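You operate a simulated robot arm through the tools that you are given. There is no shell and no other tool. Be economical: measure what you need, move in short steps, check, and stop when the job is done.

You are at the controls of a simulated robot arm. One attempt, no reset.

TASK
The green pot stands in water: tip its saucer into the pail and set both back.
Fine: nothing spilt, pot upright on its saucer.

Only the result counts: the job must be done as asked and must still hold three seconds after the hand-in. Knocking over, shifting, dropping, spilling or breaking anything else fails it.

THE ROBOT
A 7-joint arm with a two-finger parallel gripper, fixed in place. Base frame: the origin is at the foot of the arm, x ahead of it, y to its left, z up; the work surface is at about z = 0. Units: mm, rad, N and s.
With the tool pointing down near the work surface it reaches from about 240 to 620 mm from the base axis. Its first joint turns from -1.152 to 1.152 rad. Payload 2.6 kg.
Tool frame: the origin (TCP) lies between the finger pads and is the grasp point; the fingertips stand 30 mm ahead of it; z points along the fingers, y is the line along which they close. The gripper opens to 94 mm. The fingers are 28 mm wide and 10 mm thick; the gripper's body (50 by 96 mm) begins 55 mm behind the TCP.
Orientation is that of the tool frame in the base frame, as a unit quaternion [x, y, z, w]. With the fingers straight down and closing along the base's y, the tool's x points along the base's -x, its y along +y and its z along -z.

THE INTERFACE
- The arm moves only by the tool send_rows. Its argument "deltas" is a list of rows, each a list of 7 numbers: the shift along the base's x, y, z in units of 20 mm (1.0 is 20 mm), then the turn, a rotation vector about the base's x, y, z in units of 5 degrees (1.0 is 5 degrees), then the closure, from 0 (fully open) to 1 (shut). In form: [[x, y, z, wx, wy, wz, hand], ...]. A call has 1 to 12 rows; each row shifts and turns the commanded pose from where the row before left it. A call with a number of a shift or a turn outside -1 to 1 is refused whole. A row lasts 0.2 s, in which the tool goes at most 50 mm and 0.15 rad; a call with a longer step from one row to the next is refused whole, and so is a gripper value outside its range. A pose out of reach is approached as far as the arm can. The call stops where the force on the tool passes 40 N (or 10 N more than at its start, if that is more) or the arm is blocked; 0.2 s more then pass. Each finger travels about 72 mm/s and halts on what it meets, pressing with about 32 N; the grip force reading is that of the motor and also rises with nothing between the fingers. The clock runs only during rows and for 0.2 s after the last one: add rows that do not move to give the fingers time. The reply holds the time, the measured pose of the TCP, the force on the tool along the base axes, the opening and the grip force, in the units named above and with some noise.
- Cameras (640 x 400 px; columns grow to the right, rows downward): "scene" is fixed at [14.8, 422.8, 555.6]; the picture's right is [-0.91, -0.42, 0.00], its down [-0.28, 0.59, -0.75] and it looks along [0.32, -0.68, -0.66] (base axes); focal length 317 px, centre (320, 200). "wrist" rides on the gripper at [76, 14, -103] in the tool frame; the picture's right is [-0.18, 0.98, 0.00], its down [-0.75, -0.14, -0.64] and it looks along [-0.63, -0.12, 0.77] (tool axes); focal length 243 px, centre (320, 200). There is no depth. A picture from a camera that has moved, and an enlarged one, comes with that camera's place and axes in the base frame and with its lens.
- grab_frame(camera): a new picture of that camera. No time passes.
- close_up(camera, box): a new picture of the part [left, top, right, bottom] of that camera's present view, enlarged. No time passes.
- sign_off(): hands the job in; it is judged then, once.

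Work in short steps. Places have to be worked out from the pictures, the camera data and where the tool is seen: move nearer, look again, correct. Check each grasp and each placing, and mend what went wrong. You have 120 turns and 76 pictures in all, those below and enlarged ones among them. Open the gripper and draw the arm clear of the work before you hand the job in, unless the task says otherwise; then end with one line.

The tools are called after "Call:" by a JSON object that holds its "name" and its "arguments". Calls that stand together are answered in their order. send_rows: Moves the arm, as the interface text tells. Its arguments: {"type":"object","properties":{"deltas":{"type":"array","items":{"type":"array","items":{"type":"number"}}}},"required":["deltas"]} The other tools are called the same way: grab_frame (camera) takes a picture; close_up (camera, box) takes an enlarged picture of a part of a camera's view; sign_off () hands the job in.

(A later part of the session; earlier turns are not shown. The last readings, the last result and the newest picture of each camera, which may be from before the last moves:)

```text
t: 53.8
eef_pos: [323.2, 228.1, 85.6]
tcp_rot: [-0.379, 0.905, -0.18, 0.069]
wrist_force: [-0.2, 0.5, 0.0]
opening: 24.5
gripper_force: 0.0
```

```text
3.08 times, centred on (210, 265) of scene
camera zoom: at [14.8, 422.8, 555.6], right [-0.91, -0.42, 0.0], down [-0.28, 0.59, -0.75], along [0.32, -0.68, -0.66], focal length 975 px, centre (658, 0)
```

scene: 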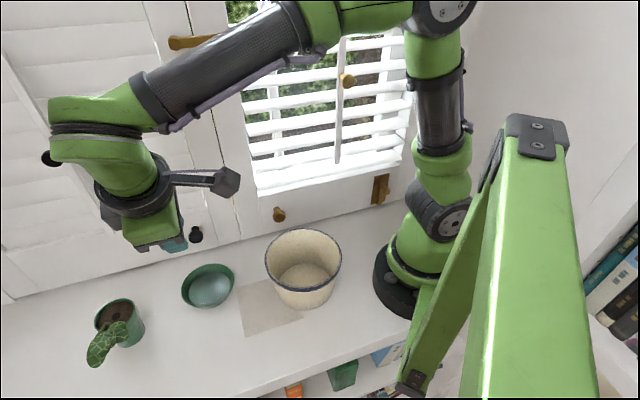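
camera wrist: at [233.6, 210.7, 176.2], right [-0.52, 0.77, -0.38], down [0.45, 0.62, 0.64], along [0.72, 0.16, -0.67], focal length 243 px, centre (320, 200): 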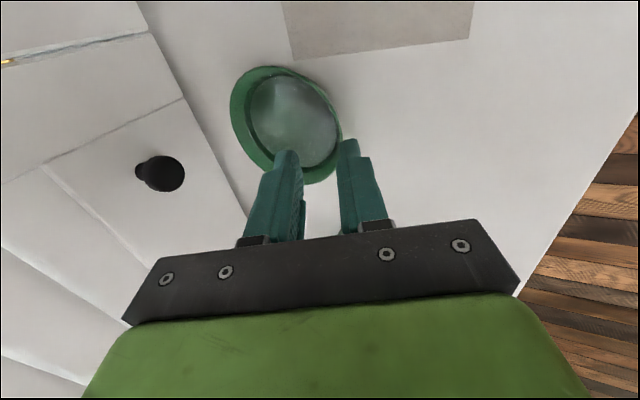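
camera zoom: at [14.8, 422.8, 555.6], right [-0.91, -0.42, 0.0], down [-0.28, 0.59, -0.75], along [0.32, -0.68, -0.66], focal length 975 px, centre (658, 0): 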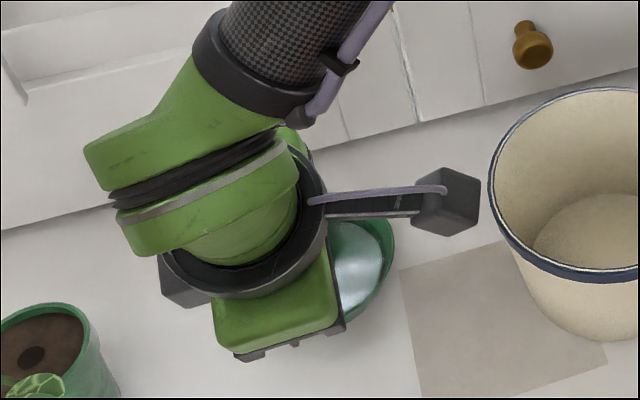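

Accounting for perspective bias, the saucer centre works out to (368,186), consistent across all views. I shift to a TCP radius of 58 mm, narrow the fingers to ~16 mm, and lower to z≈60 (tips just above the rim).

Call:
{"name": "send_rows", "arguments": {"deltas": [[0.17, -0.08, -0.6, 0, 0, 0, 0.83], [0, 0, -0.6, 0, 0, 0, 0.83], [0, 0, 0, 0, 0, 0, 0.83]]}}

Call:
{"name": "close_up", "arguments": {"camera": "wrist", "box": [220, 70, 420, 250]}}

```text
t: 54.6
eef_pos: [326.6, 226.9, 62.5]
tcp_rot: [-0.379, 0.905, -0.18, 0.07]
wrist_force: [-0.5, -0.1, 0.2]
opening: 15.9
gripper_force: 0.1
```

```text
2.22 times, centred on (320, 160) of wrist
camera zoom: at [236.8, 209.9, 152.6], right [-0.52, 0.77, -0.38], down [0.45, 0.62, 0.64], along [0.72, 0.16, -0.67], focal length 539 px, centre (320, 289)
```

zoom: 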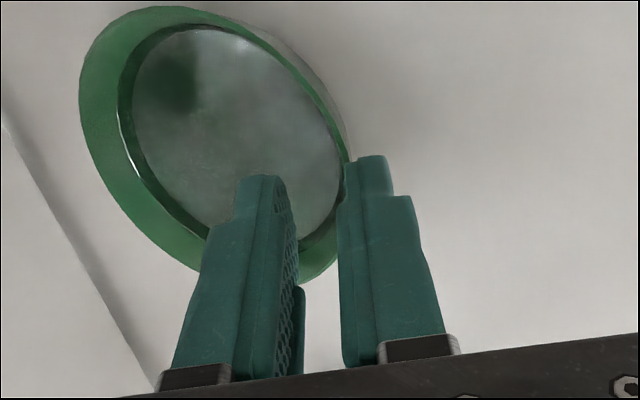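

The rim lies between the fingers as planned. I approach along the finger axis: shift outward 10 mm, then slide down and inward to z≈38.

Call:
{"name": "send_rows", "arguments": {"deltas": [[-0.35, 0.34, 0, 0, 0, 0, 0.83], [0.12, -0.115, -0.4, 0, 0, 0, 0.83], [0.12, -0.115, -0.4, 0, 0, 0, 0.83], [0.11, -0.11, -0.4, 0, 0, 0, 0.83], [0, 0, 0, 0, 0, 0, 0.83]]}}

Call:
{"name": "close_up", "arguments": {"camera": "wrist", "box": [220, 70, 420, 250]}}

```text
t: 55.8
eef_pos: [327.7, 227.8, 37.2]
tcp_rot: [-0.379, 0.905, -0.181, 0.07]
wrist_force: [0.6, -0.1, 0.6]
opening: 16.0
gripper_force: 0.2
```

```text
2.22 times, centred on (320, 160) of wrist
camera zoom: at [236.9, 210.7, 128.4], right [-0.52, 0.77, -0.38], down [0.45, 0.62, 0.64], along [0.72, 0.16, -0.67], focal length 539 px, centre (320, 289)
```

zoom: 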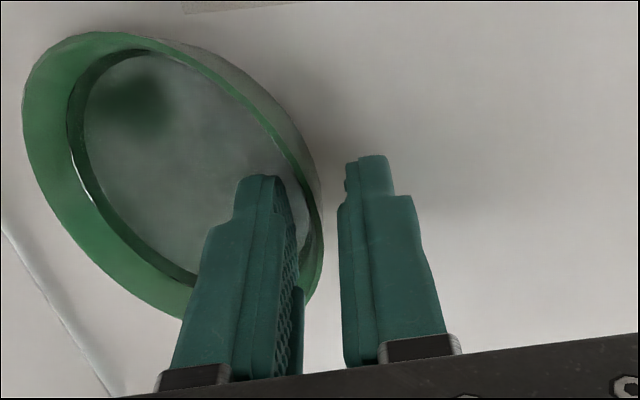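

The wall sits centred between the fingers and parallel to them. I close gradually on it.

Call:
{"name": "send_rows", "arguments": {"deltas": [[0, 0, 0, 0, 0, 0, 0.86], [0, 0, 0, 0, 0, 0, 0.89], [0, 0, 0, 0, 0, 0, 0.92], [0, 0, 0, 0, 0, 0, 0.95], [0, 0, 0, 0, 0, 0, 0.98], [0, 0, 0, 0, 0, 0, 1], [0, 0, 0, 0, 0, 0, 1]]}}

Call:
{"name": "close_up", "arguments": {"camera": "wrist", "box": [220, 70, 420, 250]}}

```text
t: 57.4
eef_pos: [326.0, 228.9, 37.5]
tcp_rot: [-0.379, 0.905, -0.181, 0.07]
wrist_force: [0.9, 0.2, 1.3]
opening: 7.5
gripper_force: 32.5
```

```text
2.22 times, centred on (320, 160) of wrist
camera zoom: at [236.8, 210.7, 128.5], right [-0.52, 0.77, -0.38], down [0.45, 0.62, 0.64], along [0.72, 0.16, -0.67], focal length 539 px, centre (320, 289)
```

zoom: 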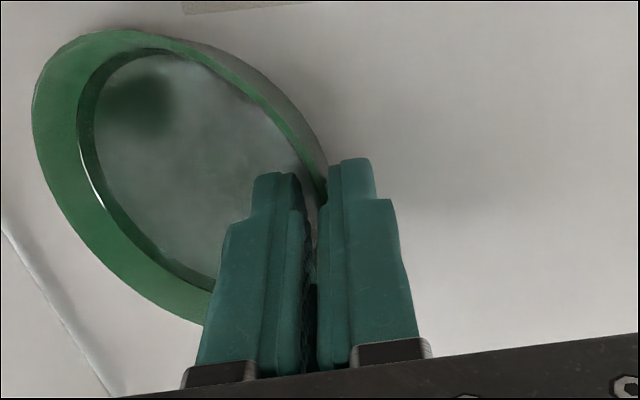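

Gripped with an opening of 7.5 mm. I lift a few mm slowly and check that the saucer stays level.

Call:
{"name": "send_rows", "arguments": {"deltas": [[0, 0, 0.1, 0, 0, 0, 1], [0, 0, 0.15, 0, 0, 0, 1], [0, 0, 0.25, 0, 0, 0, 1], [0, 0, 0.25, 0, 0, 0, 1], [0, 0, 0.25, 0, 0, 0, 1], [0, 0, 0, 0, 0, 0, 1]]}}

Call:
{"name": "close_up", "arguments": {"camera": "wrist", "box": [200, 50, 440, 250]}}

Call:
{"name": "close_up", "arguments": {"camera": "scene", "box": [150, 220, 290, 330]}}

```text
t: 58.8
eef_pos: [327.1, 228.5, 57.8]
tcp_rot: [-0.379, 0.905, -0.18, 0.07]
wrist_force: [0.3, 0.1, -1.1]
opening: 7.5
gripper_force: 32.7
```

```text
2.00 times, centred on (320, 150) of wrist
camera zoom: at [237.1, 210.6, 148.2], right [-0.52, 0.77, -0.38], down [0.45, 0.62, 0.64], along [0.72, 0.16, -0.67], focal length 485 px, centre (320, 300)
```

zoom: 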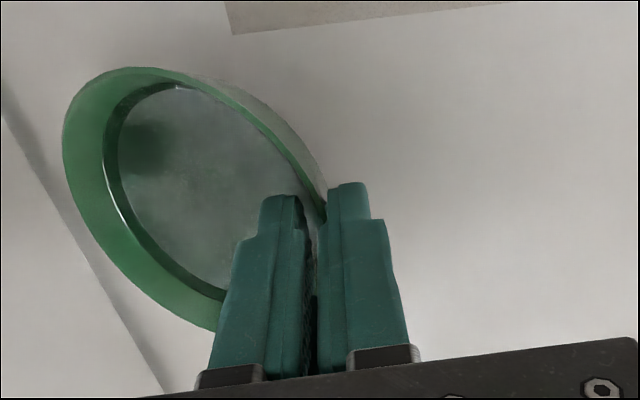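

```text
3.64 times, centred on (220, 275) of scene
camera zoom: at [14.8, 422.8, 555.6], right [-0.91, -0.42, 0.0], down [-0.28, 0.59, -0.75], along [0.32, -0.68, -0.66], focal length 1152 px, centre (684, -73)
```

zoom: 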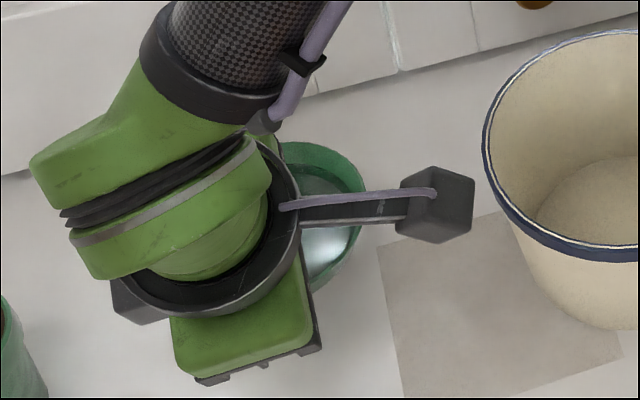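

The saucer hangs level, water undisturbed. I lift steadily to z≈217.

Call:
{"name": "send_rows", "arguments": {"deltas": [[0, 0, 0.3, 0, 0, 0, 1], [0, 0, 0.6, 0, 0, 0, 1], [0, 0, 0.8, 0, 0, 0, 1], [0, 0, 0.8, 0, 0, 0, 1], [0, 0, 0.8, 0, 0, 0, 1], [0, 0, 0.8, 0, 0, 0, 1], [0, 0, 0.8, 0, 0, 0, 1], [0, 0, 0.8, 0, 0, 0, 1], [0, 0, 0.8, 0, 0, 0, 1], [0, 0, 0.8, 0, 0, 0, 1], [0, 0, 0.5, 0, 0, 0, 1], [0, 0, 0.2, 0, 0, 0, 1]]}}

Call:
{"name": "grab_frame", "arguments": {"camera": "scene"}}

```text
t: 61.4
eef_pos: [326.9, 227.9, 218.1]
tcp_rot: [-0.379, 0.905, -0.18, 0.069]
wrist_force: [0.8, 0.2, -1.5]
opening: 7.5
gripper_force: 32.1
```

```text
31 pictures are left
```

scene: 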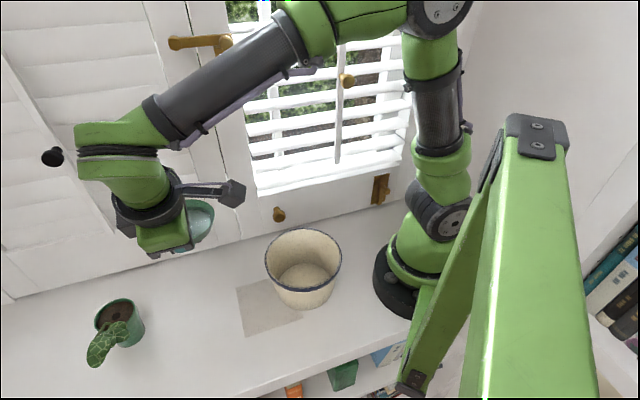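

Now I carry it level to the pail while yawing -105° to the tested pour azimuth, in two halves.

Call:
{"name": "send_rows", "arguments": {"deltas": [[-0.09, -0.1, 0, 0, 0, -0.5, 1], [-0.18, -0.2, 0, 0, 0, -0.95, 1], [-0.18, -0.2, 0, 0, 0, -0.95, 1], [-0.18, -0.2, 0, 0, 0, -0.95, 1], [-0.18, -0.2, 0, 0, 0, -0.95, 1], [-0.18, -0.2, 0, 0, 0, -0.95, 1], [-0.18, -0.2, 0, 0, 0, -0.95, 1], [-0.18, -0.2, 0, 0, 0, -0.95, 1], [-0.18, -0.2, 0, 0, 0, -0.95, 1], [-0.18, -0.2, 0, 0, 0, -0.95, 1], [-0.18, -0.2, 0, 0, 0, -0.95, 1], [-0.18, -0.2, 0, 0, 0, -0.95, 1]]}}

Call:
{"name": "grab_frame", "arguments": {"camera": "scene"}}

```text
t: 64.0
eef_pos: [285.1, 181.2, 216.6]
tcp_rot: [0.081, 0.978, -0.192, -0.021]
wrist_force: [0.6, 0.1, -1.1]
opening: 7.5
gripper_force: 32.8
```

```text
30 pictures are left
```

scene: 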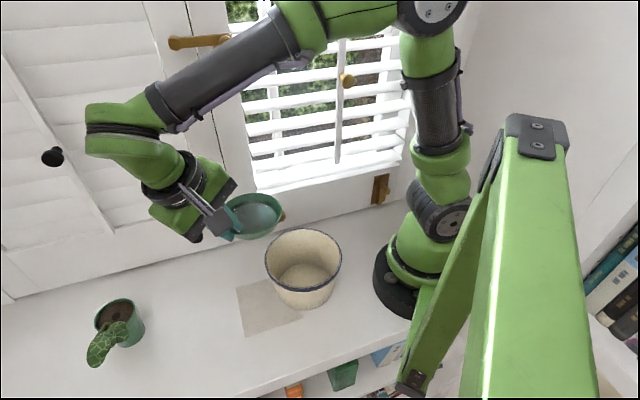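

Level and fine. Second half of the carry.

Call:
{"name": "send_rows", "arguments": {"deltas": [[-0.177, -0.195, 0, 0, 0, -0.93, 1], [-0.177, -0.195, 0, 0, 0, -0.93, 1], [-0.177, -0.195, 0, 0, 0, -0.93, 1], [-0.177, -0.195, 0, 0, 0, -0.93, 1], [-0.177, -0.195, 0, 0, 0, -0.93, 1], [-0.177, -0.195, 0, 0, 0, -0.93, 1], [-0.177, -0.195, 0, 0, 0, -0.93, 1], [-0.177, -0.195, 0, 0, 0, -0.93, 1], [-0.177, -0.195, 0, 0, 0, -0.93, 1], [-0.177, -0.195, 0, 0, 0, -0.93, 1], [-0.177, -0.195, 0, 0, 0, -0.93, 1], [0, 0, 0, 0, 0, 0, 1]]}}

Call:
{"name": "close_up", "arguments": {"camera": "scene", "box": [160, 150, 380, 330]}}

Call:
{"name": "grab_frame", "arguments": {"camera": "wrist"}}

```text
t: 66.6
eef_pos: [248.5, 139.1, 217.2]
tcp_rot: [0.495, 0.847, -0.164, -0.103]
wrist_force: [0.4, -0.5, -1.0]
opening: 7.5
gripper_force: 31.6
```

```text
2.22 times, centred on (270, 240) of scene
camera zoom: at [14.8, 422.8, 555.6], right [-0.91, -0.42, 0.0], down [-0.28, 0.59, -0.75], along [0.32, -0.68, -0.66], focal length 704 px, centre (431, 111)
```

zoom: 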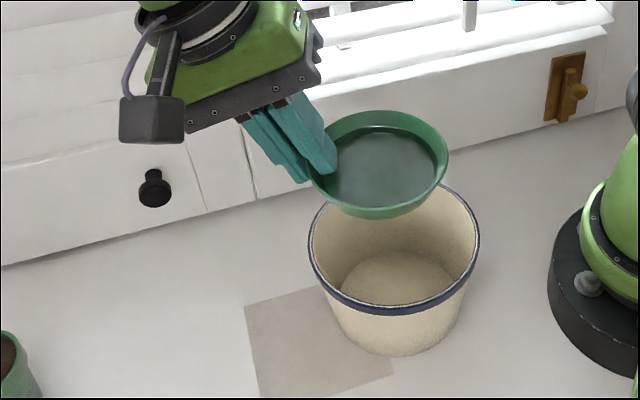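

```text
28 pictures are left
camera wrist: at [256.6, 229.8, 307.6], right [0.88, 0.29, -0.38], down [0.47, -0.61, 0.64], along [-0.04, -0.74, -0.67], focal length 243 px, centre (320, 200)
```

wrist: 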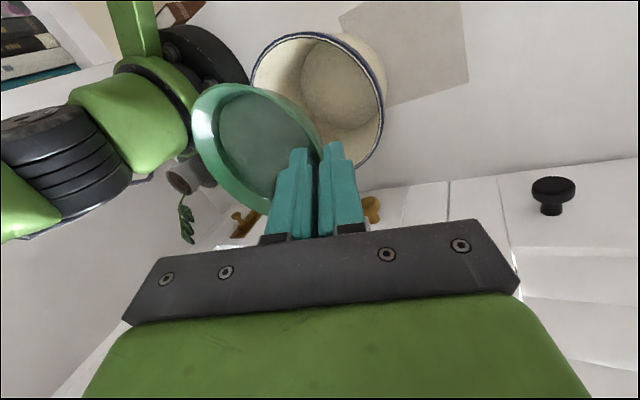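

The saucer is over the pail; re-triangulating, I judge the pail at about (199,103), ~92 high, radius ~68. I shift slightly so the pouring lip stays inside and lower to z≈190.

Call:
{"name": "send_rows", "arguments": {"deltas": [[0.06, -0.2, -0.3, 0, 0, 0, 1], [0.06, -0.2, -0.35, 0, 0, 0, 1], [0.06, -0.2, -0.4, 0, 0, 0, 1], [0.04, -0.15, -0.3, 0, 0, 0, 1], [0, 0, 0, 0, 0, 0, 1]]}}

Call:
{"name": "close_up", "arguments": {"camera": "scene", "box": [160, 150, 380, 330]}}

```text
t: 67.8
eef_pos: [252.4, 123.2, 189.3]
tcp_rot: [0.494, 0.847, -0.165, -0.103]
wrist_force: [-0.7, 0.5, -1.0]
opening: 7.5
gripper_force: 32.0
```

```text
2.22 times, centred on (270, 240) of scene
camera zoom: at [14.8, 422.8, 555.6], right [-0.91, -0.42, 0.0], down [-0.28, 0.59, -0.75], along [0.32, -0.68, -0.66], focal length 704 px, centre (431, 111)
```

zoom: 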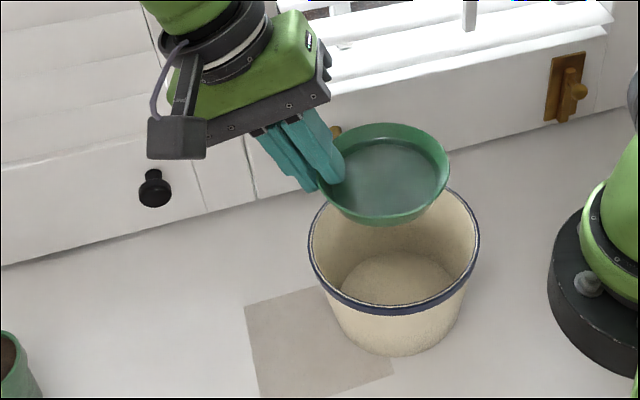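

The pouring lip is well inside the pail's opening. I start rolling gently to 40°.

Call:
{"name": "send_rows", "arguments": {"deltas": [[0, 0, 0, -0.347, -0.199, 0, 1], [0, 0, 0, -0.608, -0.348, 0, 1], [0, 0, 0, -0.608, -0.348, 0, 1], [0, 0, 0, -0.608, -0.348, 0, 1], [0, 0, 0, -0.608, -0.348, 0, 1], [0, 0, 0, -0.608, -0.348, 0, 1], [0, 0, 0, -0.608, -0.348, 0, 1], [0, 0, 0, -0.608, -0.348, 0, 1], [0, 0, 0, -0.608, -0.348, 0, 1], [0, 0, 0, -0.608, -0.348, 0, 1], [0, 0, 0, -0.608, -0.348, 0, 1], [0, 0, 0, -0.608, -0.348, 0, 1]]}}

Call:
{"name": "close_up", "arguments": {"camera": "scene", "box": [160, 150, 380, 330]}}

```text
t: 70.4
eef_pos: [251.5, 123.6, 190.2]
tcp_rot: [0.523, 0.763, -0.325, 0.199]
wrist_force: [0.3, -1.1, -0.8]
opening: 7.9
gripper_force: 32.2
```

```text
2.22 times, centred on (270, 240) of scene
camera zoom: at [14.8, 422.8, 555.6], right [-0.91, -0.42, 0.0], down [-0.28, 0.59, -0.75], along [0.32, -0.68, -0.66], focal length 704 px, centre (431, 111)
```

zoom: 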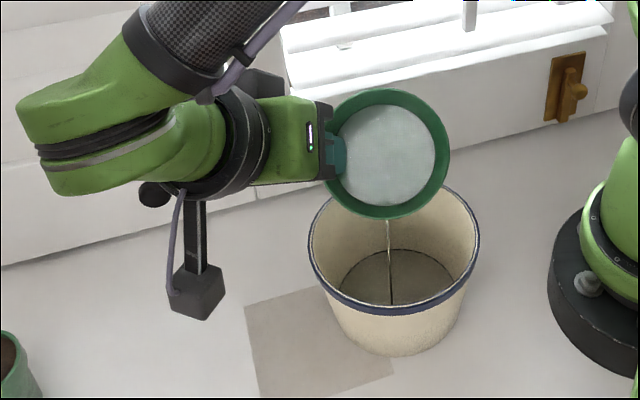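

Water is streaming right into the pail. I continue to roll to ~85° and hold.

Call:
{"name": "send_rows", "arguments": {"deltas": [[0, 0, 0, -0.608, -0.348, 0, 1], [0, 0, 0, -0.608, -0.348, 0, 1], [0, 0, 0, -0.608, -0.348, 0, 1], [0, 0, 0, -0.608, -0.348, 0, 1], [0, 0, 0, -0.608, -0.348, 0, 1], [0, 0, 0, -0.608, -0.348, 0, 1], [0, 0, 0, -0.608, -0.348, 0, 1], [0, 0, 0, -0.608, -0.348, 0, 1], [0, 0, 0, -0.608, -0.348, 0, 1], [0, 0, 0, -0.608, -0.348, 0, 1], [0, 0, 0, -0.608, -0.348, 0, 1], [0, 0, 0, -0.608, -0.348, 0, 1]]}}

Call:
{"name": "send_rows", "arguments": {"deltas": [[0, 0, 0, 0, 0, 0, 1], [0, 0, 0, 0, 0, 0, 1], [0, 0, 0, 0, 0, 0, 1], [0, 0, 0, 0, 0, 0, 1], [0, 0, 0, 0, 0, 0, 1], [0, 0, 0, 0, 0, 0, 1], [0, 0, 0, 0, 0, 0, 1], [0, 0, 0, 0, 0, 0, 1], [0, 0, 0, 0, 0, 0, 1], [0, 0, 0, 0, 0, 0, 1]]}}

Call:
{"name": "close_up", "arguments": {"camera": "scene", "box": [160, 150, 380, 330]}}

```text
t: 73.0
eef_pos: [251.4, 124.4, 190.0]
tcp_rot: [0.483, 0.577, -0.447, 0.485]
wrist_force: [-0.3, -0.1, -0.9]
opening: 7.5
gripper_force: 32.3
```

```text
t: 75.2
eef_pos: [252.1, 125.2, 191.1]
tcp_rot: [0.485, 0.576, -0.448, 0.483]
wrist_force: [0.1, -0.1, -1.3]
opening: 7.5
gripper_force: 31.5
```

```text
2.22 times, centred on (270, 240) of scene
camera zoom: at [14.8, 422.8, 555.6], right [-0.91, -0.42, 0.0], down [-0.28, 0.59, -0.75], along [0.32, -0.68, -0.66], focal length 704 px, centre (431, 111)
```

zoom: 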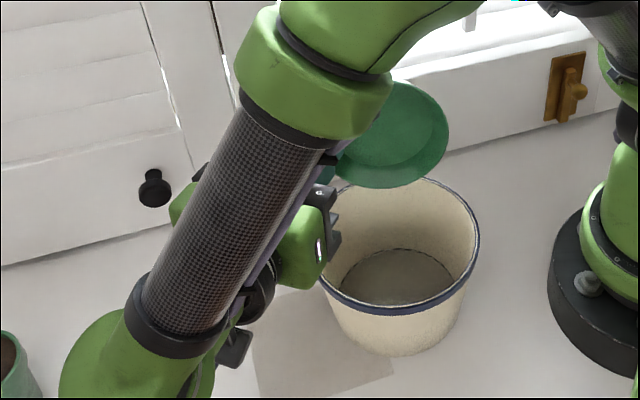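

The saucer is empty and the water is in the pail. I roll back level.

Call:
{"name": "send_rows", "arguments": {"deltas": [[0, 0, 0, 0.868, 0.497, 0, 1], [0, 0, 0, 0.868, 0.497, 0, 1], [0, 0, 0, 0.868, 0.497, 0, 1], [0, 0, 0, 0.868, 0.497, 0, 1], [0, 0, 0, 0.868, 0.497, 0, 1], [0, 0, 0, 0.868, 0.497, 0, 1], [0, 0, 0, 0.868, 0.497, 0, 1], [0, 0, 0, 0.868, 0.497, 0, 1], [0, 0, 0, 0.868, 0.497, 0, 1], [0, 0, 0, 0.868, 0.497, 0, 1], [0, 0, 0, 0.868, 0.497, 0, 1], [0, 0, 0, 0.868, 0.497, 0, 1]]}}

Call:
{"name": "send_rows", "arguments": {"deltas": [[0, 0, 0.3, 0.868, 0.497, 0, 1], [0, 0, 0.3, 0.868, 0.497, 0, 1], [0, 0, 0.3, 0.868, 0.497, 0, 1], [0, 0, 0.3, 0.868, 0.497, 0, 1], [0, 0, 0.2, 0.434, 0.249, 0, 1]]}}

Call:
{"name": "close_up", "arguments": {"camera": "scene", "box": [160, 150, 380, 330]}}

```text
t: 77.8
eef_pos: [251.8, 124.6, 190.1]
tcp_rot: [0.517, 0.814, -0.256, 0.066]
wrist_force: [0.3, -0.9, -1.5]
opening: 7.7
gripper_force: 31.7
```

```text
t: 79.0
eef_pos: [252.8, 125.0, 218.4]
tcp_rot: [0.494, 0.848, -0.164, -0.102]
wrist_force: [-0.2, 0.3, -0.9]
opening: 7.4
gripper_force: 32.0
```

```text
2.22 times, centred on (270, 240) of scene
camera zoom: at [14.8, 422.8, 555.6], right [-0.91, -0.42, 0.0], down [-0.28, 0.59, -0.75], along [0.32, -0.68, -0.66], focal length 704 px, centre (431, 111)
```

zoom: 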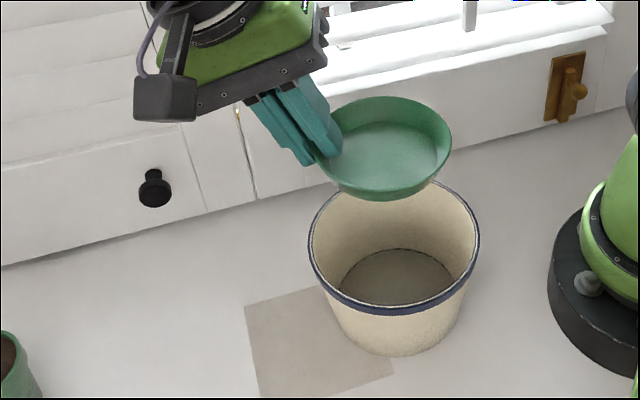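

The saucer is empty and level. I carry it back, reversing the yaw.

Call:
{"name": "send_rows", "arguments": {"deltas": [[0.169, 0.236, 0, 0, 0, 0.963, 1], [0.169, 0.236, 0, 0, 0, 0.963, 1], [0.169, 0.236, 0, 0, 0, 0.963, 1], [0.169, 0.236, 0, 0, 0, 0.963, 1], [0.169, 0.236, 0, 0, 0, 0.963, 1], [0.169, 0.236, 0, 0, 0, 0.963, 1], [0.169, 0.236, 0, 0, 0, 0.963, 1], [0.169, 0.236, 0, 0, 0, 0.963, 1], [0.169, 0.236, 0, 0, 0, 0.963, 1], [0.169, 0.236, 0, 0, 0, 0.963, 1], [0.169, 0.236, 0, 0, 0, 0.963, 1]]}}

Call:
{"name": "send_rows", "arguments": {"deltas": [[0.169, 0.236, 0, 0, 0, 0.963, 1], [0.169, 0.236, 0, 0, 0, 0.963, 1], [0.169, 0.236, 0, 0, 0, 0.963, 1], [0.169, 0.236, 0, 0, 0, 0.963, 1], [0.169, 0.236, 0, 0, 0, 0.963, 1], [0.169, 0.236, 0, 0, 0, 0.963, 1], [0.169, 0.236, 0, 0, 0, 0.963, 1], [0.169, 0.236, 0, 0, 0, 0.963, 1], [0.169, 0.236, 0, 0, 0, 0.963, 1], [0.169, 0.236, 0, 0, 0, 0.963, 1], [0.169, 0.236, 0, 0, 0, 0.963, 1]]}}

```text
t: 81.4
eef_pos: [288.9, 176.3, 218.0]
tcp_rot: [0.065, 0.979, -0.193, -0.016]
wrist_force: [0.3, 0.3, -1.1]
opening: 7.3
gripper_force: 32.0
```

```text
t: 83.8
eef_pos: [326.2, 227.1, 218.5]
tcp_rot: [-0.378, 0.905, -0.181, 0.069]
wrist_force: [-0.3, -0.1, -0.4]
opening: 7.4
gripper_force: 31.7
```

Back above its place. I lower to ~8 mm above the table, then ease down.

Call:
{"name": "send_rows", "arguments": {"deltas": [[0.02, 0.03, -0.8, 0, 0, 0, 1], [0.01, 0.02, -0.9, 0, 0, 0, 1], [0, 0, -0.9, 0, 0, 0, 1], [0, 0, -0.9, 0, 0, 0, 1], [0, 0, -0.9, 0, 0, 0, 1], [0, 0, -0.9, 0, 0, 0, 1], [0, 0, -0.9, 0, 0, 0, 1], [0, 0, -0.9, 0, 0, 0, 1], [0, 0, -0.8, 0, 0, 0, 1], [0, 0, -0.5, 0, 0, 0, 1], [0, 0, -0.2, 0, 0, 0, 1]]}}

Call:
{"name": "send_rows", "arguments": {"deltas": [[0, 0, -0.15, 0, 0, 0, 1], [0, 0, -0.1, 0, 0, 0, 1], [0, 0, -0.05, 0, 0, 0, 1], [0, 0, -0.05, 0, 0, 0, 1], [0, 0, 0, 0, 0, 0, 1]]}}

Call:
{"name": "grab_frame", "arguments": {"camera": "wrist"}}

```text
t: 86.2
eef_pos: [326.0, 228.2, 47.6]
tcp_rot: [-0.378, 0.905, -0.181, 0.07]
wrist_force: [-0.1, 0.0, -2.0]
opening: 7.4
gripper_force: 31.3
```

```text
t: 87.4
eef_pos: [326.8, 228.8, 39.1]
tcp_rot: [-0.377, 0.906, -0.18, 0.07]
wrist_force: [-0.1, -0.4, -0.9]
opening: 7.8
gripper_force: 31.6
```

```text
23 pictures are left
camera wrist: at [236.9, 211.1, 129.8], right [-0.52, 0.77, -0.37], down [0.45, 0.62, 0.64], along [0.72, 0.16, -0.67], focal length 243 px, centre (320, 200)
```

wrist: 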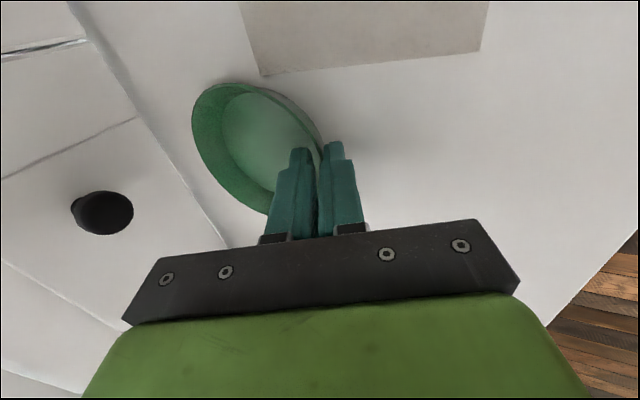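

Not yet in contact; two more small steps.

Call:
{"name": "send_rows", "arguments": {"deltas": [[0, 0, -0.04, 0, 0, 0, 1], [0, 0, -0.04, 0, 0, 0, 1], [0, 0, 0, 0, 0, 0, 1]]}}

Call:
{"name": "send_rows", "arguments": {"deltas": [[0, 0, -0.04, 0, 0, 0, 1], [0, 0, 0, 0, 0, 0, 1]]}}

```text
t: 88.2
eef_pos: [327.7, 228.8, 37.8]
tcp_rot: [-0.378, 0.905, -0.18, 0.071]
wrist_force: [-3.8, 0.0, 10.7]
opening: 7.6
gripper_force: 32.2
```

```text
t: 88.8
eef_pos: [327.9, 228.5, 38.2]
tcp_rot: [-0.377, 0.905, -0.181, 0.072]
wrist_force: [-7.4, -1.9, 23.0]
opening: 8.0
gripper_force: 31.9
```

It's in contact with the table (force up). I back off 1 mm and release slowly to a 16 mm opening.

Call:
{"name": "send_rows", "arguments": {"deltas": [[0, 0, 0.06, 0, 0, 0, 1], [0, 0, 0, 0, 0, 0, 0.91], [0, 0, 0, 0, 0, 0, 0.88], [0, 0, 0, 0, 0, 0, 0.85], [0, 0, 0, 0, 0, 0, 0.83], [0, 0, 0, 0, 0, 0, 0.83]]}}

Call:
{"name": "close_up", "arguments": {"camera": "wrist", "box": [180, 60, 420, 260]}}

```text
t: 90.2
eef_pos: [327.5, 227.5, 36.8]
tcp_rot: [-0.378, 0.905, -0.181, 0.071]
wrist_force: [0.7, -0.2, 0.8]
opening: 16.1
gripper_force: 0.1
```

```text
2.00 times, centred on (300, 160) of wrist
camera zoom: at [237.4, 211.0, 129.0], right [-0.52, 0.77, -0.37], down [0.45, 0.62, 0.64], along [0.72, 0.16, -0.67], focal length 485 px, centre (360, 280)
```

zoom: 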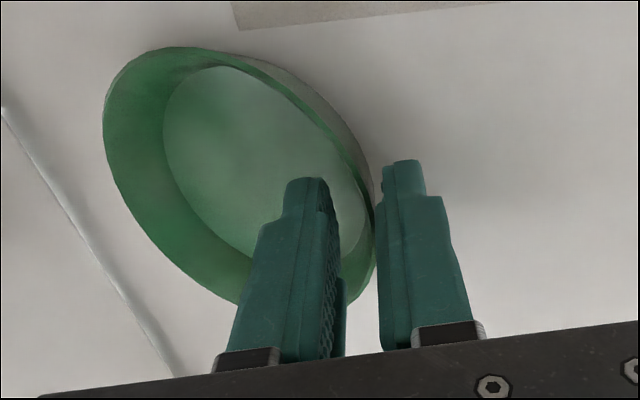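

The saucer sits flat. I withdraw along the finger axis and rise.

Call:
{"name": "send_rows", "arguments": {"deltas": [[-0.13, 0.135, 0.46, 0, 0, 0, 0.82], [-0.13, 0.135, 0.46, 0, 0, 0, 0.8], [-0.13, 0.135, 0.46, 0, 0, 0, 0.8], [-0.1, 0.1, 0.7, 0, 0, 0, 0.8], [0, 0, 1, 0, 0, 0, 0.8], [0, 0, 1, 0, 0, 0, 0.8], [0, 0, 1, 0, 0, 0, 0.8], [0, 0, 1, 0, 0, 0, 0.8], [0, 0, 1, 0, 0, 0, 0.8], [0, 0, 1, 0, 0, 0, 0.8], [0, 0, 1, 0, 0, 0, 0.8], [0, 0, 1, 0, 0, 0, 0.6]]}}

Call:
{"name": "grab_frame", "arguments": {"camera": "wrist"}}

Call:
{"name": "close_up", "arguments": {"camera": "scene", "box": [80, 220, 300, 380]}}

```text
t: 92.8
eef_pos: [317.6, 240.1, 239.6]
tcp_rot: [-0.379, 0.905, -0.181, 0.071]
wrist_force: [0.6, -0.6, 0.0]
opening: 37.5
gripper_force: 0.1
```

```text
21 pictures are left
camera wrist: at [227.3, 222.2, 331.0], right [-0.52, 0.77, -0.37], down [0.45, 0.62, 0.64], along [0.72, 0.16, -0.67], focal length 243 px, centre (320, 200)
```

wrist: 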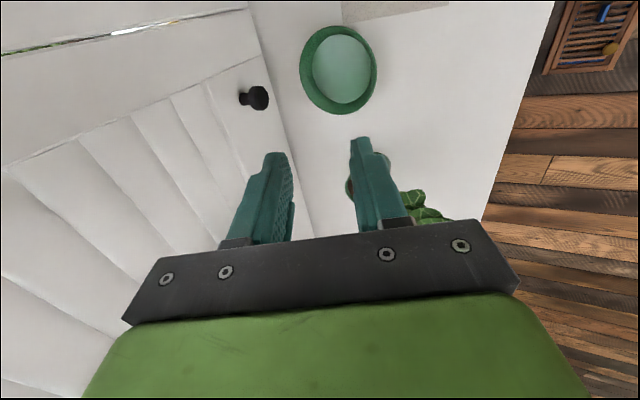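

```text
2.50 times, centred on (190, 300) of scene
camera zoom: at [14.8, 422.8, 555.6], right [-0.91, -0.42, 0.0], down [-0.28, 0.59, -0.75], along [0.32, -0.68, -0.66], focal length 792 px, centre (645, -50)
```

zoom: 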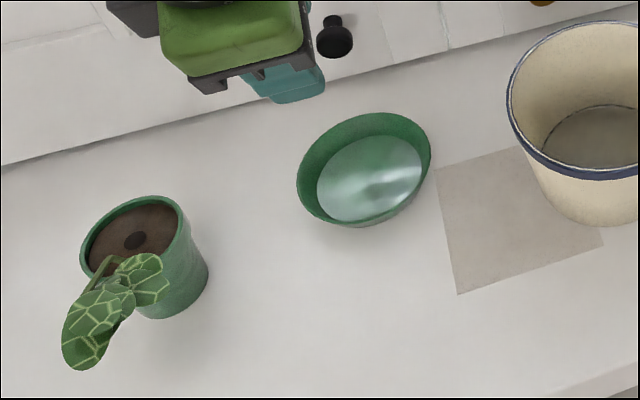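

The saucer is back within ~3 mm of its place. I check more closely that it is empty.

Call:
{"name": "close_up", "arguments": {"camera": "scene", "box": [168, 248, 248, 318]}}

Call:
{"name": "close_up", "arguments": {"camera": "wrist", "box": [280, 10, 400, 120]}}

```text
5.71 times, centred on (208, 283) of scene
camera zoom: at [14.8, 422.8, 555.6], right [-0.91, -0.42, 0.0], down [-0.28, 0.59, -0.75], along [0.32, -0.68, -0.66], focal length 1811 px, centre (960, -274)
```

zoom: 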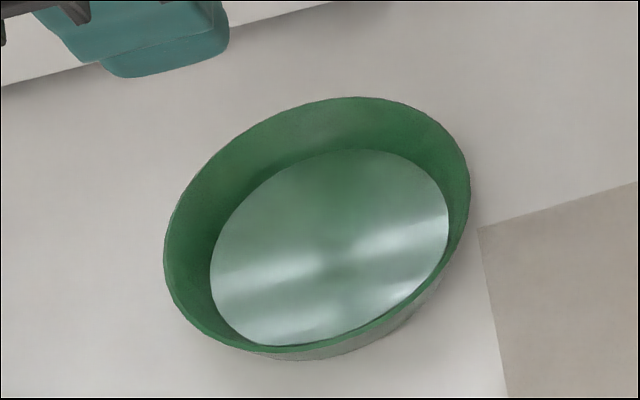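

```text
3.64 times, centred on (340, 65) of wrist
camera zoom: at [227.3, 222.2, 331.0], right [-0.52, 0.77, -0.37], down [0.45, 0.62, 0.64], along [0.72, 0.16, -0.67], focal length 882 px, centre (247, 691)
```

zoom: 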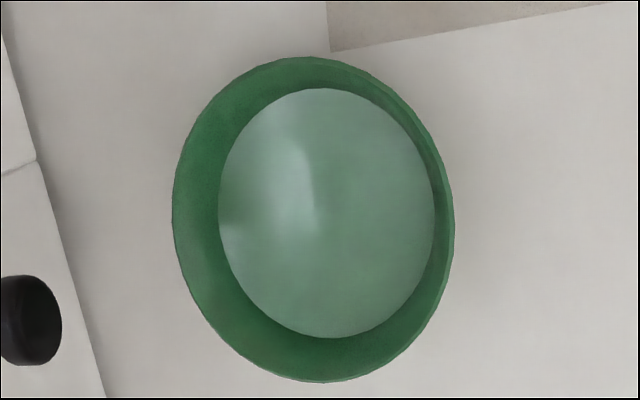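

The gloss disc is now at floor level with no water line around it, so the saucer is drained. Next I untilt and yaw back to the pot-grip orientation.

Call:
{"name": "send_rows", "arguments": {"deltas": [[0, 0, 0, 0.62, 0.636, 0, 0.5], [0, 0, 0, 0.62, 0.636, 0, 0.3], [0, 0, 0, 0.62, 0.636, 0, 0], [0, 0, 0, 0.62, 0.636, 0, 0], [0, 0, 0, 0.62, 0.636, 0, 0], [0, 0, 0, 0, 0, -1, 0], [0, 0, 0, 0, 0, -1, 0], [0, 0, 0, 0, 0, -1, 0], [0, 0, 0, 0, 0, -1, 0], [0, 0, 0, 0, 0, -1, 0], [0, 0, 0, 0, 0, -1, 0], [0, 0, 0, 0, 0, -1, 0]]}}

Call:
{"name": "send_rows", "arguments": {"deltas": [[0.4, 0.3, 0, 0, 0, -0.976, 0], [0.5, 0.36, 0, 0, 0, -0.976, 0], [0.55, 0.37, 0, 0, 0, -0.976, 0], [0.55, 0.37, 0, 0, 0, -0.976, 0], [0.55, 0.37, 0, 0, 0, -0.976, 0], [0.55, 0.37, 0, 0, 0, -0.976, 0], [0.55, 0.37, 0, 0, 0, -0.976, 0], [0.55, 0.37, 0, 0, 0, -0.976, 0], [0.55, 0.37, 0, 0, 0, -0.976, 0], [0.55, 0.37, 0, 0, 0, -0.976, 0], [0.55, 0.37, 0, 0, 0, -0.976, 0]]}}

Call:
{"name": "grab_frame", "arguments": {"camera": "scene"}}

```text
t: 95.4
eef_pos: [318.1, 238.3, 240.1]
tcp_rot: [-0.09, 0.996, -0.001, -0.006]
wrist_force: [0.5, -0.2, 0.2]
opening: 94.4
gripper_force: 0.1
```

```text
t: 97.8
eef_pos: [434.8, 318.4, 239.9]
tcp_rot: [0.368, 0.93, 0.002, -0.006]
wrist_force: [0.5, -0.1, 0.4]
opening: 93.9
gripper_force: 0.1
```

```text
17 pictures are left
```

scene: 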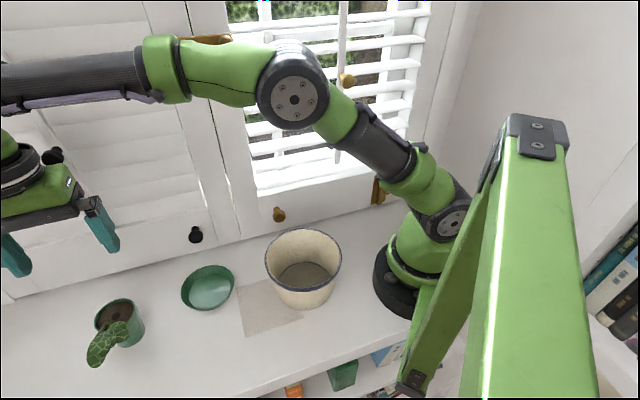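

Orientation restored. I tilt 15° and descend over the pot to z≈120.

Call:
{"name": "send_rows", "arguments": {"deltas": [[0.1, 0.08, 0, 0.682, 0.731, 0, 0], [0.05, 0, 0, 0.682, 0.731, 0, 0], [0, 0, 0, 0.682, 0.731, 0, 0], [0, 0, -1, 0, 0, 0, 0], [0, 0, -1, 0, 0, 0, 0], [0, 0, -1, 0, 0, 0, 0], [0, 0, -1, 0, 0, 0, 0], [0, 0, -1, 0, 0, 0, 0], [0, 0, -1, 0, 0, 0, 0]]}}

Call:
{"name": "grab_frame", "arguments": {"camera": "wrist"}}

```text
t: 99.8
eef_pos: [437.3, 320.7, 118.4]
tcp_rot: [0.365, 0.921, 0.049, -0.128]
wrist_force: [-0.2, 0.0, 0.2]
opening: 93.9
gripper_force: 0.1
```

```text
16 pictures are left
camera wrist: at [414.3, 362.1, 238.5], right [0.8, 0.59, -0.05], down [0.56, -0.72, 0.41], along [0.21, -0.36, -0.91], focal length 243 px, centre (320, 200)
```

wrist: 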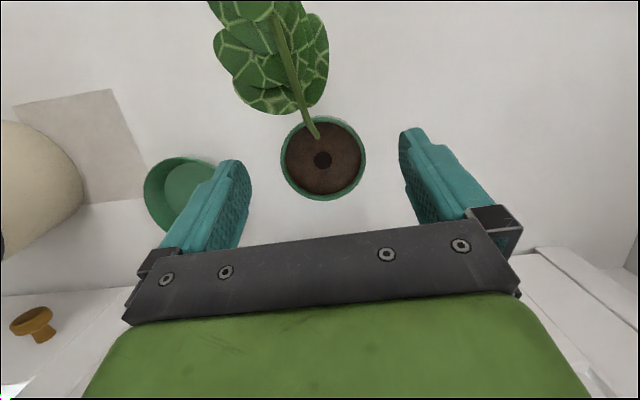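

Pot centred. I descend to z≈59 and close.

Call:
{"name": "send_rows", "arguments": {"deltas": [[0, 0, -0.75, 0, 0, 0, 0], [0, 0, -0.75, 0, 0, 0, 0], [0, 0, -0.75, 0, 0, 0, 0], [0, 0, -0.75, 0, 0, 0, 0], [0, 0, 0, 0, 0, 0, 0.2], [0, 0, 0, 0, 0, 0, 0.3], [0, 0, 0, 0, 0, 0, 0.5], [0, 0, 0, 0, 0, 0, 1], [0, 0, 0, 0, 0, 0, 1]]}}

Call:
{"name": "send_rows", "arguments": {"deltas": [[0, 0, 0.3, 0, 0, 0, 1], [0, 0, 0.6, 0, 0, 0, 1], [0, 0, 0.8, 0, 0, 0, 1], [0, 0, 0.8, 0, 0, 0, 1], [0, 0, 0.8, 0, 0, 0, 1], [0, 0, 0.6, 0, 0, 0, 1]]}}

Call:
{"name": "grab_frame", "arguments": {"camera": "wrist"}}

```text
t: 101.8
eef_pos: [437.2, 320.4, 58.5]
tcp_rot: [0.364, 0.921, 0.048, -0.127]
wrist_force: [1.4, 0.3, 0.2]
opening: 60.7
gripper_force: 31.8
```

```text
t: 103.2
eef_pos: [439.3, 320.6, 137.5]
tcp_rot: [0.365, 0.921, 0.048, -0.126]
wrist_force: [0.7, -0.4, -2.6]
opening: 61.0
gripper_force: 31.6
```

```text
15 pictures are left
camera wrist: at [415.0, 361.0, 257.0], right [0.8, 0.6, -0.05], down [0.56, -0.72, 0.41], along [0.21, -0.36, -0.91], focal length 243 px, centre (320, 200)
```

wrist: 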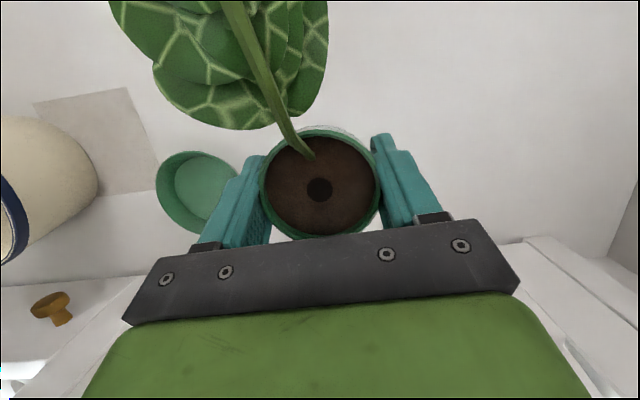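

The pot is held. I carry it back over the saucer (about -71,-131 mm).

Call:
{"name": "send_rows", "arguments": {"deltas": [[-0.15, -0.3, 0, 0, 0, 0, 1], [-0.3, -0.6, 0, 0, 0, 0, 1], [-0.36, -0.65, 0, 0, 0, 0, 1], [-0.36, -0.65, 0, 0, 0, 0, 1], [-0.36, -0.65, 0, 0, 0, 0, 1], [-0.36, -0.65, 0, 0, 0, 0, 1], [-0.36, -0.65, 0, 0, 0, 0, 1], [-0.36, -0.65, 0, 0, 0, 0, 1], [-0.34, -0.65, 0, 0, 0, 0, 1], [-0.3, -0.55, 0, 0, 0, 0, 1], [-0.2, -0.35, 0, 0, 0, 0, 1], [-0.1, -0.2, 0, 0, 0, 0, 1]]}}

Call:
{"name": "grab_frame", "arguments": {"camera": "wrist"}}

Call:
{"name": "close_up", "arguments": {"camera": "scene", "box": [130, 150, 290, 320]}}

```text
t: 105.8
eef_pos: [365.2, 189.5, 136.4]
tcp_rot: [0.365, 0.921, 0.049, -0.127]
wrist_force: [0.7, -0.9, -2.8]
opening: 60.9
gripper_force: 32.6
```

```text
14 pictures are left
camera wrist: at [343.2, 230.4, 257.5], right [0.8, 0.6, -0.05], down [0.56, -0.72, 0.41], along [0.21, -0.36, -0.91], focal length 243 px, centre (320, 200)
```

wrist: 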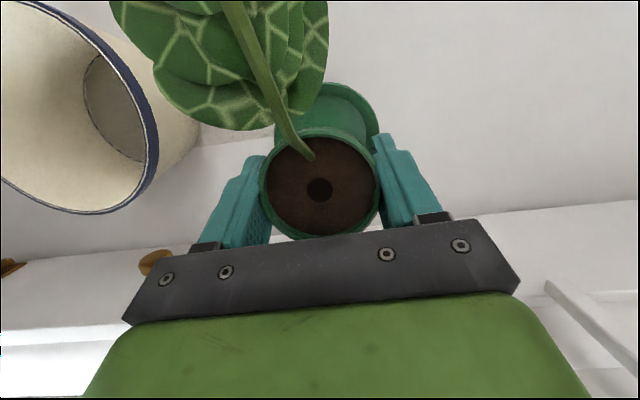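

```text
2.35 times, centred on (210, 235) of scene
camera zoom: at [14.8, 422.8, 555.6], right [-0.91, -0.42, 0.0], down [-0.28, 0.59, -0.75], along [0.32, -0.68, -0.66], focal length 746 px, centre (579, 118)
```

zoom: 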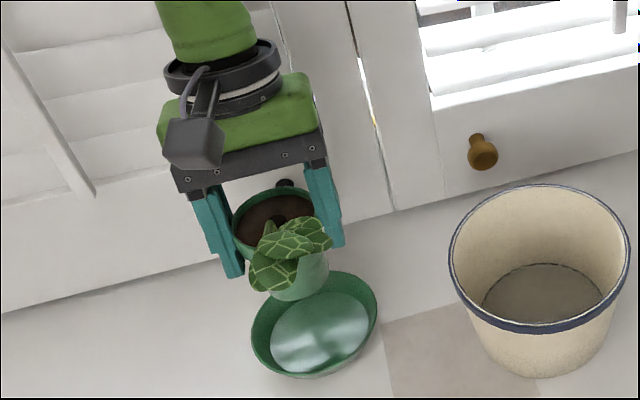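

Alignment matches the original. I lower 68 mm, then creep to contact (expected at z≈63.5).

Call:
{"name": "send_rows", "arguments": {"deltas": [[0, 0, -0.6, 0, 0, 0, 1], [0, 0, -0.7, 0, 0, 0, 1], [0, 0, -0.7, 0, 0, 0, 1], [0, 0, -0.7, 0, 0, 0, 1], [0, 0, -0.4, 0, 0, 0, 1], [0, 0, -0.2, 0, 0, 0, 1], [0, 0, -0.1, 0, 0, 0, 1], [0, 0, 0, 0, 0, 0, 1]]}}

Call:
{"name": "close_up", "arguments": {"camera": "scene", "box": [130, 190, 290, 320]}}

Call:
{"name": "send_rows", "arguments": {"deltas": [[0, 0, -0.06, 0, 0, 0, 1], [0, 0, -0.06, 0, 0, 0, 1], [0, 0, 0, 0, 0, 0, 1]]}}

```text
t: 107.6
eef_pos: [366.9, 189.7, 69.4]
tcp_rot: [0.365, 0.921, 0.048, -0.127]
wrist_force: [0.5, -0.1, -2.9]
opening: 60.8
gripper_force: 32.5
```

```text
3.08 times, centred on (210, 255) of scene
camera zoom: at [14.8, 422.8, 555.6], right [-0.91, -0.42, 0.0], down [-0.28, 0.59, -0.75], along [0.32, -0.68, -0.66], focal length 975 px, centre (658, 31)
```

zoom: 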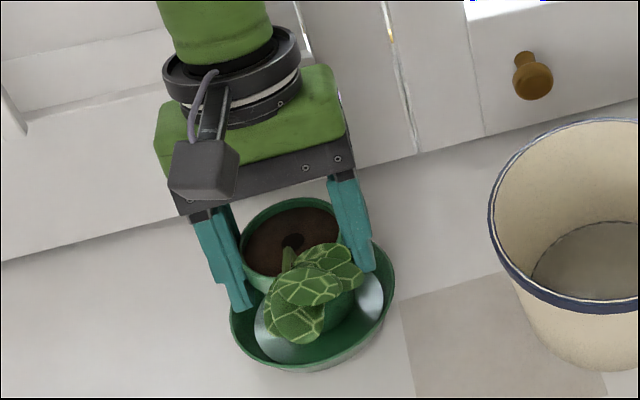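

```text
t: 108.4
eef_pos: [367.4, 188.9, 66.5]
tcp_rot: [0.365, 0.921, 0.049, -0.128]
wrist_force: [1.1, -0.7, -2.8]
opening: 60.7
gripper_force: 32.0
```

Call:
{"name": "send_rows", "arguments": {"deltas": [[0, 0, -0.05, 0, 0, 0, 1], [0, 0, -0.05, 0, 0, 0, 1], [0, 0, 0, 0, 0, 0, 1]]}}

Call:
{"name": "send_rows", "arguments": {"deltas": [[0, 0, -0.04, 0, 0, 0, 1], [0, 0, 0, 0, 0, 0, 1]]}}

```text
t: 109.2
eef_pos: [365.5, 188.9, 66.0]
tcp_rot: [0.364, 0.921, 0.049, -0.127]
wrist_force: [-1.1, 0.1, -4.0]
opening: 60.9
gripper_force: 31.6
```

```text
t: 109.8
eef_pos: [366.7, 188.6, 65.1]
tcp_rot: [0.364, 0.921, 0.049, -0.128]
wrist_force: [-0.2, -0.9, -2.2]
opening: 61.2
gripper_force: 32.1
```

Still hanging (force ≈ -3 N). I continue in 1 mm steps.

Call:
{"name": "send_rows", "arguments": {"deltas": [[0, 0, -0.05, 0, 0, 0, 1], [0, 0, 0, 0, 0, 0, 1]]}}

Call:
{"name": "send_rows", "arguments": {"deltas": [[0, 0, -0.04, 0, 0, 0, 1], [0, 0, 0, 0, 0, 0, 1]]}}

```text
t: 110.4
eef_pos: [366.7, 189.5, 63.7]
tcp_rot: [0.364, 0.921, 0.049, -0.128]
wrist_force: [0.4, -0.2, -2.5]
opening: 60.7
gripper_force: 32.0
```

```text
t: 111.0
eef_pos: [367.2, 188.8, 62.4]
tcp_rot: [0.365, 0.921, 0.049, -0.126]
wrist_force: [-1.4, -2.3, 3.7]
opening: 61.0
gripper_force: 31.7
```

Contact (+3.7 N): the pot rests on the saucer floor. I release gently.

Call:
{"name": "send_rows", "arguments": {"deltas": [[0, 0, 0.02, 0, 0, 0, 1], [0, 0, 0, 0, 0, 0, 0.33], [0, 0, 0, 0, 0, 0, 0.25], [0, 0, 0, 0, 0, 0, 0.1], [0, 0, 0, 0, 0, 0, 0], [0, 0, 0, 0, 0, 0, 0]]}}

Call:
{"name": "grab_frame", "arguments": {"camera": "wrist"}}

```text
t: 112.4
eef_pos: [366.4, 189.4, 64.1]
tcp_rot: [0.365, 0.921, 0.05, -0.127]
wrist_force: [-0.5, -1.1, -0.7]
opening: 93.9
gripper_force: 0.0
```

```text
11 pictures are left
camera wrist: at [343.3, 230.0, 183.2], right [0.8, 0.59, -0.05], down [0.56, -0.72, 0.41], along [0.21, -0.36, -0.91], focal length 243 px, centre (320, 200)
```

wrist: 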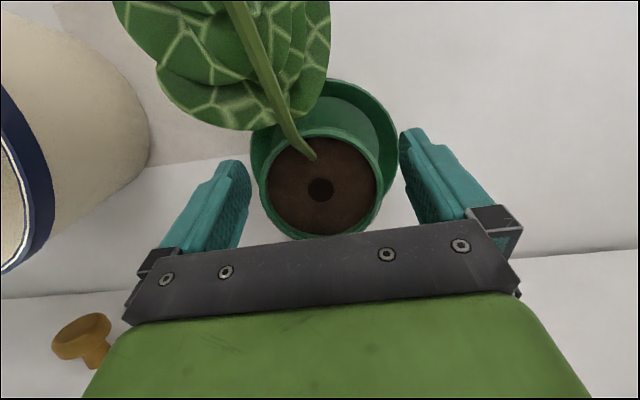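

The pot stands upright, centred on the saucer. I rise straight up, untilt, and move clear.

Call:
{"name": "send_rows", "arguments": {"deltas": [[0, 0, 0.8, 0, 0, 0, 0], [0, 0, 1, 0, 0, 0, 0], [0, 0, 1, 0, 0, 0, 0], [0, 0, 1, 0, 0, 0, 0], [0, 0, 1, 0, 0, 0, 0], [0, 0, 1, 0, 0, 0, 0], [0, 0, 1, 0, 0, 0, 0], [0, 0, 1, 0, 0, 0, 0], [0, 0, 1, 0, 0, 0, 0], [-0.2, 0, 0.8, -0.682, -0.731, 0, 0], [-0.2, 0, 0.8, -0.682, -0.731, 0, 0], [-0.2, 0, 0.8, -0.682, -0.731, 0, 0]]}}

Call:
{"name": "grab_frame", "arguments": {"camera": "scene"}}

Call:
{"name": "close_up", "arguments": {"camera": "scene", "box": [160, 230, 260, 320]}}

```text
t: 115.0
eef_pos: [353.6, 190.8, 287.0]
tcp_rot: [0.369, 0.93, 0.002, -0.005]
wrist_force: [0.6, -0.9, -0.3]
opening: 93.9
gripper_force: 0.1
```

```text
10 pictures are left
```

scene: 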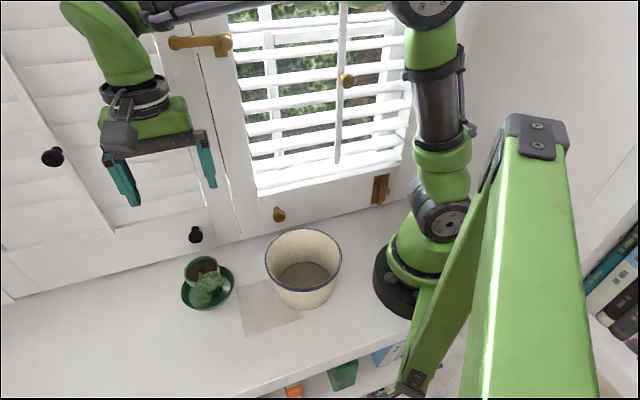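

```text
4.44 times, centred on (210, 275) of scene
camera zoom: at [14.8, 422.8, 555.6], right [-0.91, -0.42, 0.0], down [-0.28, 0.59, -0.75], along [0.32, -0.68, -0.66], focal length 1408 px, centre (809, -133)
```

zoom: 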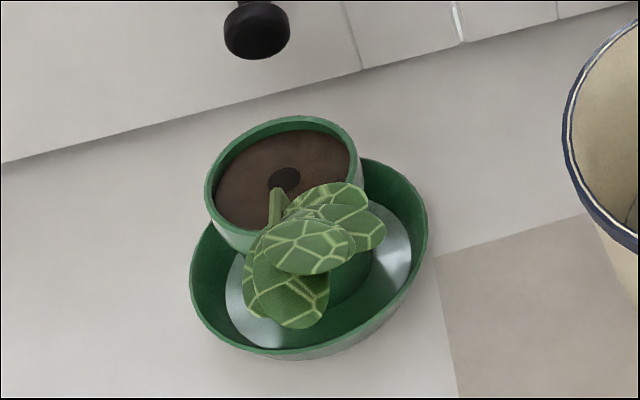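

The pot and saucer match their original picture. One thing is left: my bump dragged the left shutter's tilt-rod knob down ~50 mm and closed its slats. I'll carefully try to put it back, first moving to open space with the hand turning to point at the wall.

Call:
{"name": "send_rows", "arguments": {"deltas": [[0.4, 0.8, 0.1, 0, 0, 0, 0.5], [0.4, 0.9, 0.1, 0, 0, 0, 0.8], [0.4, 0.9, 0.1, 0, 0, 0, 1], [0.4, 0.9, 0.1, 0, 0, 0, 1], [0.4, 0.9, 0.1, 0, 0, 0, 1], [0.4, 0.9, 0.1, 0, 0, 0, 1], [0.4, 0.9, 0, 0, 0, 0, 1], [0.4, 0.8, 0, 0, 0, 0, 1]]}}

Call:
{"name": "send_rows", "arguments": {"deltas": [[0, 0, 0, -0.685, -0.729, 0, 1], [0, 0, 0, -0.685, -0.729, 0, 1], [0, 0, 0, -0.685, -0.729, 0, 1], [0, 0, 0, -0.685, -0.729, 0, 1], [0, 0, 0, -0.685, -0.729, 0, 1], [0, 0, 0, -0.685, -0.729, 0, 1], [0, 0, 0, -0.685, -0.729, 0, 1], [0, 0, 0, -0.685, -0.729, 0, 1], [0, 0, 0, -0.685, -0.729, 0, 1], [0, 0, 0, -0.685, -0.729, 0, 1], [0, 0, 0, -0.685, -0.729, 0, 1], [0, 0, 0, -0.685, -0.729, 0, 1]]}}

Call:
{"name": "grab_frame", "arguments": {"camera": "wrist"}}

```text
t: 116.8
eef_pos: [418.6, 327.5, 299.0]
tcp_rot: [0.368, 0.93, 0.001, -0.006]
wrist_force: [-0.1, 0.4, 0.4]
opening: 0.0
gripper_force: 32.2
```

```text
t: 119.4
eef_pos: [419.3, 329.4, 298.4]
tcp_rot: [0.321, 0.806, -0.184, 0.462]
wrist_force: [-0.4, -0.3, 0.1]
opening: 0.1
gripper_force: 31.9
```

```text
8 pictures are left
camera wrist: at [336.0, 425.5, 286.6], right [0.74, 0.65, 0.16], down [-0.22, 0.01, 0.98], along [0.63, -0.76, 0.15], focal length 243 px, centre (320, 200)
```

wrist: 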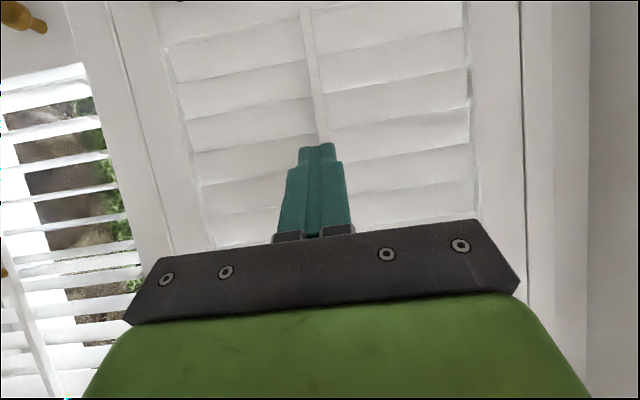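

The rod is straight ahead of the fingers. I finish turning the hand horizontal and open the fingers so I can see the knob between them.

Call:
{"name": "send_rows", "arguments": {"deltas": [[0, 0, 0, -0.685, -0.729, 0, 0.6], [0, 0, 0, -0.685, -0.729, 0, 0.3], [0, 0, 0, -0.685, -0.729, 0, 0.3], [0, 0, 0, -0.685, -0.729, 0, 0.3], [0, 0, 0, -0.685, -0.729, 0, 0.3], [0, 0, 0, -0.685, -0.729, 0, 0.3]]}}

Call:
{"name": "grab_frame", "arguments": {"camera": "wrist"}}

```text
t: 120.8
eef_pos: [417.7, 329.3, 300.2]
tcp_rot: [0.263, 0.66, -0.26, 0.654]
wrist_force: [0.0, 0.0, 0.7]
opening: 65.8
gripper_force: 0.1
```

```text
7 pictures are left
camera wrist: at [353.6, 409.3, 225.4], right [0.67, 0.71, 0.18], down [-0.56, 0.33, 0.76], along [0.48, -0.62, 0.62], focal length 243 px, centre (320, 200)
```

wrist: 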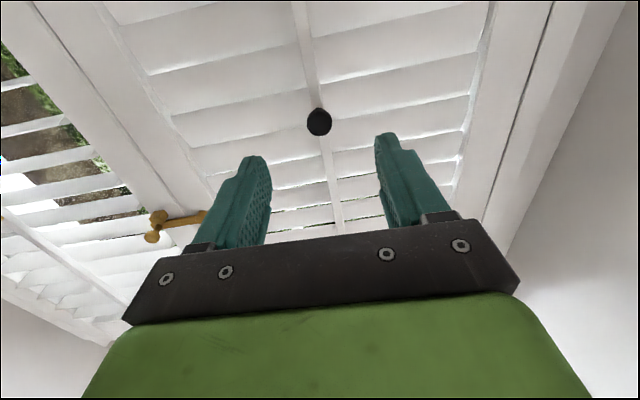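

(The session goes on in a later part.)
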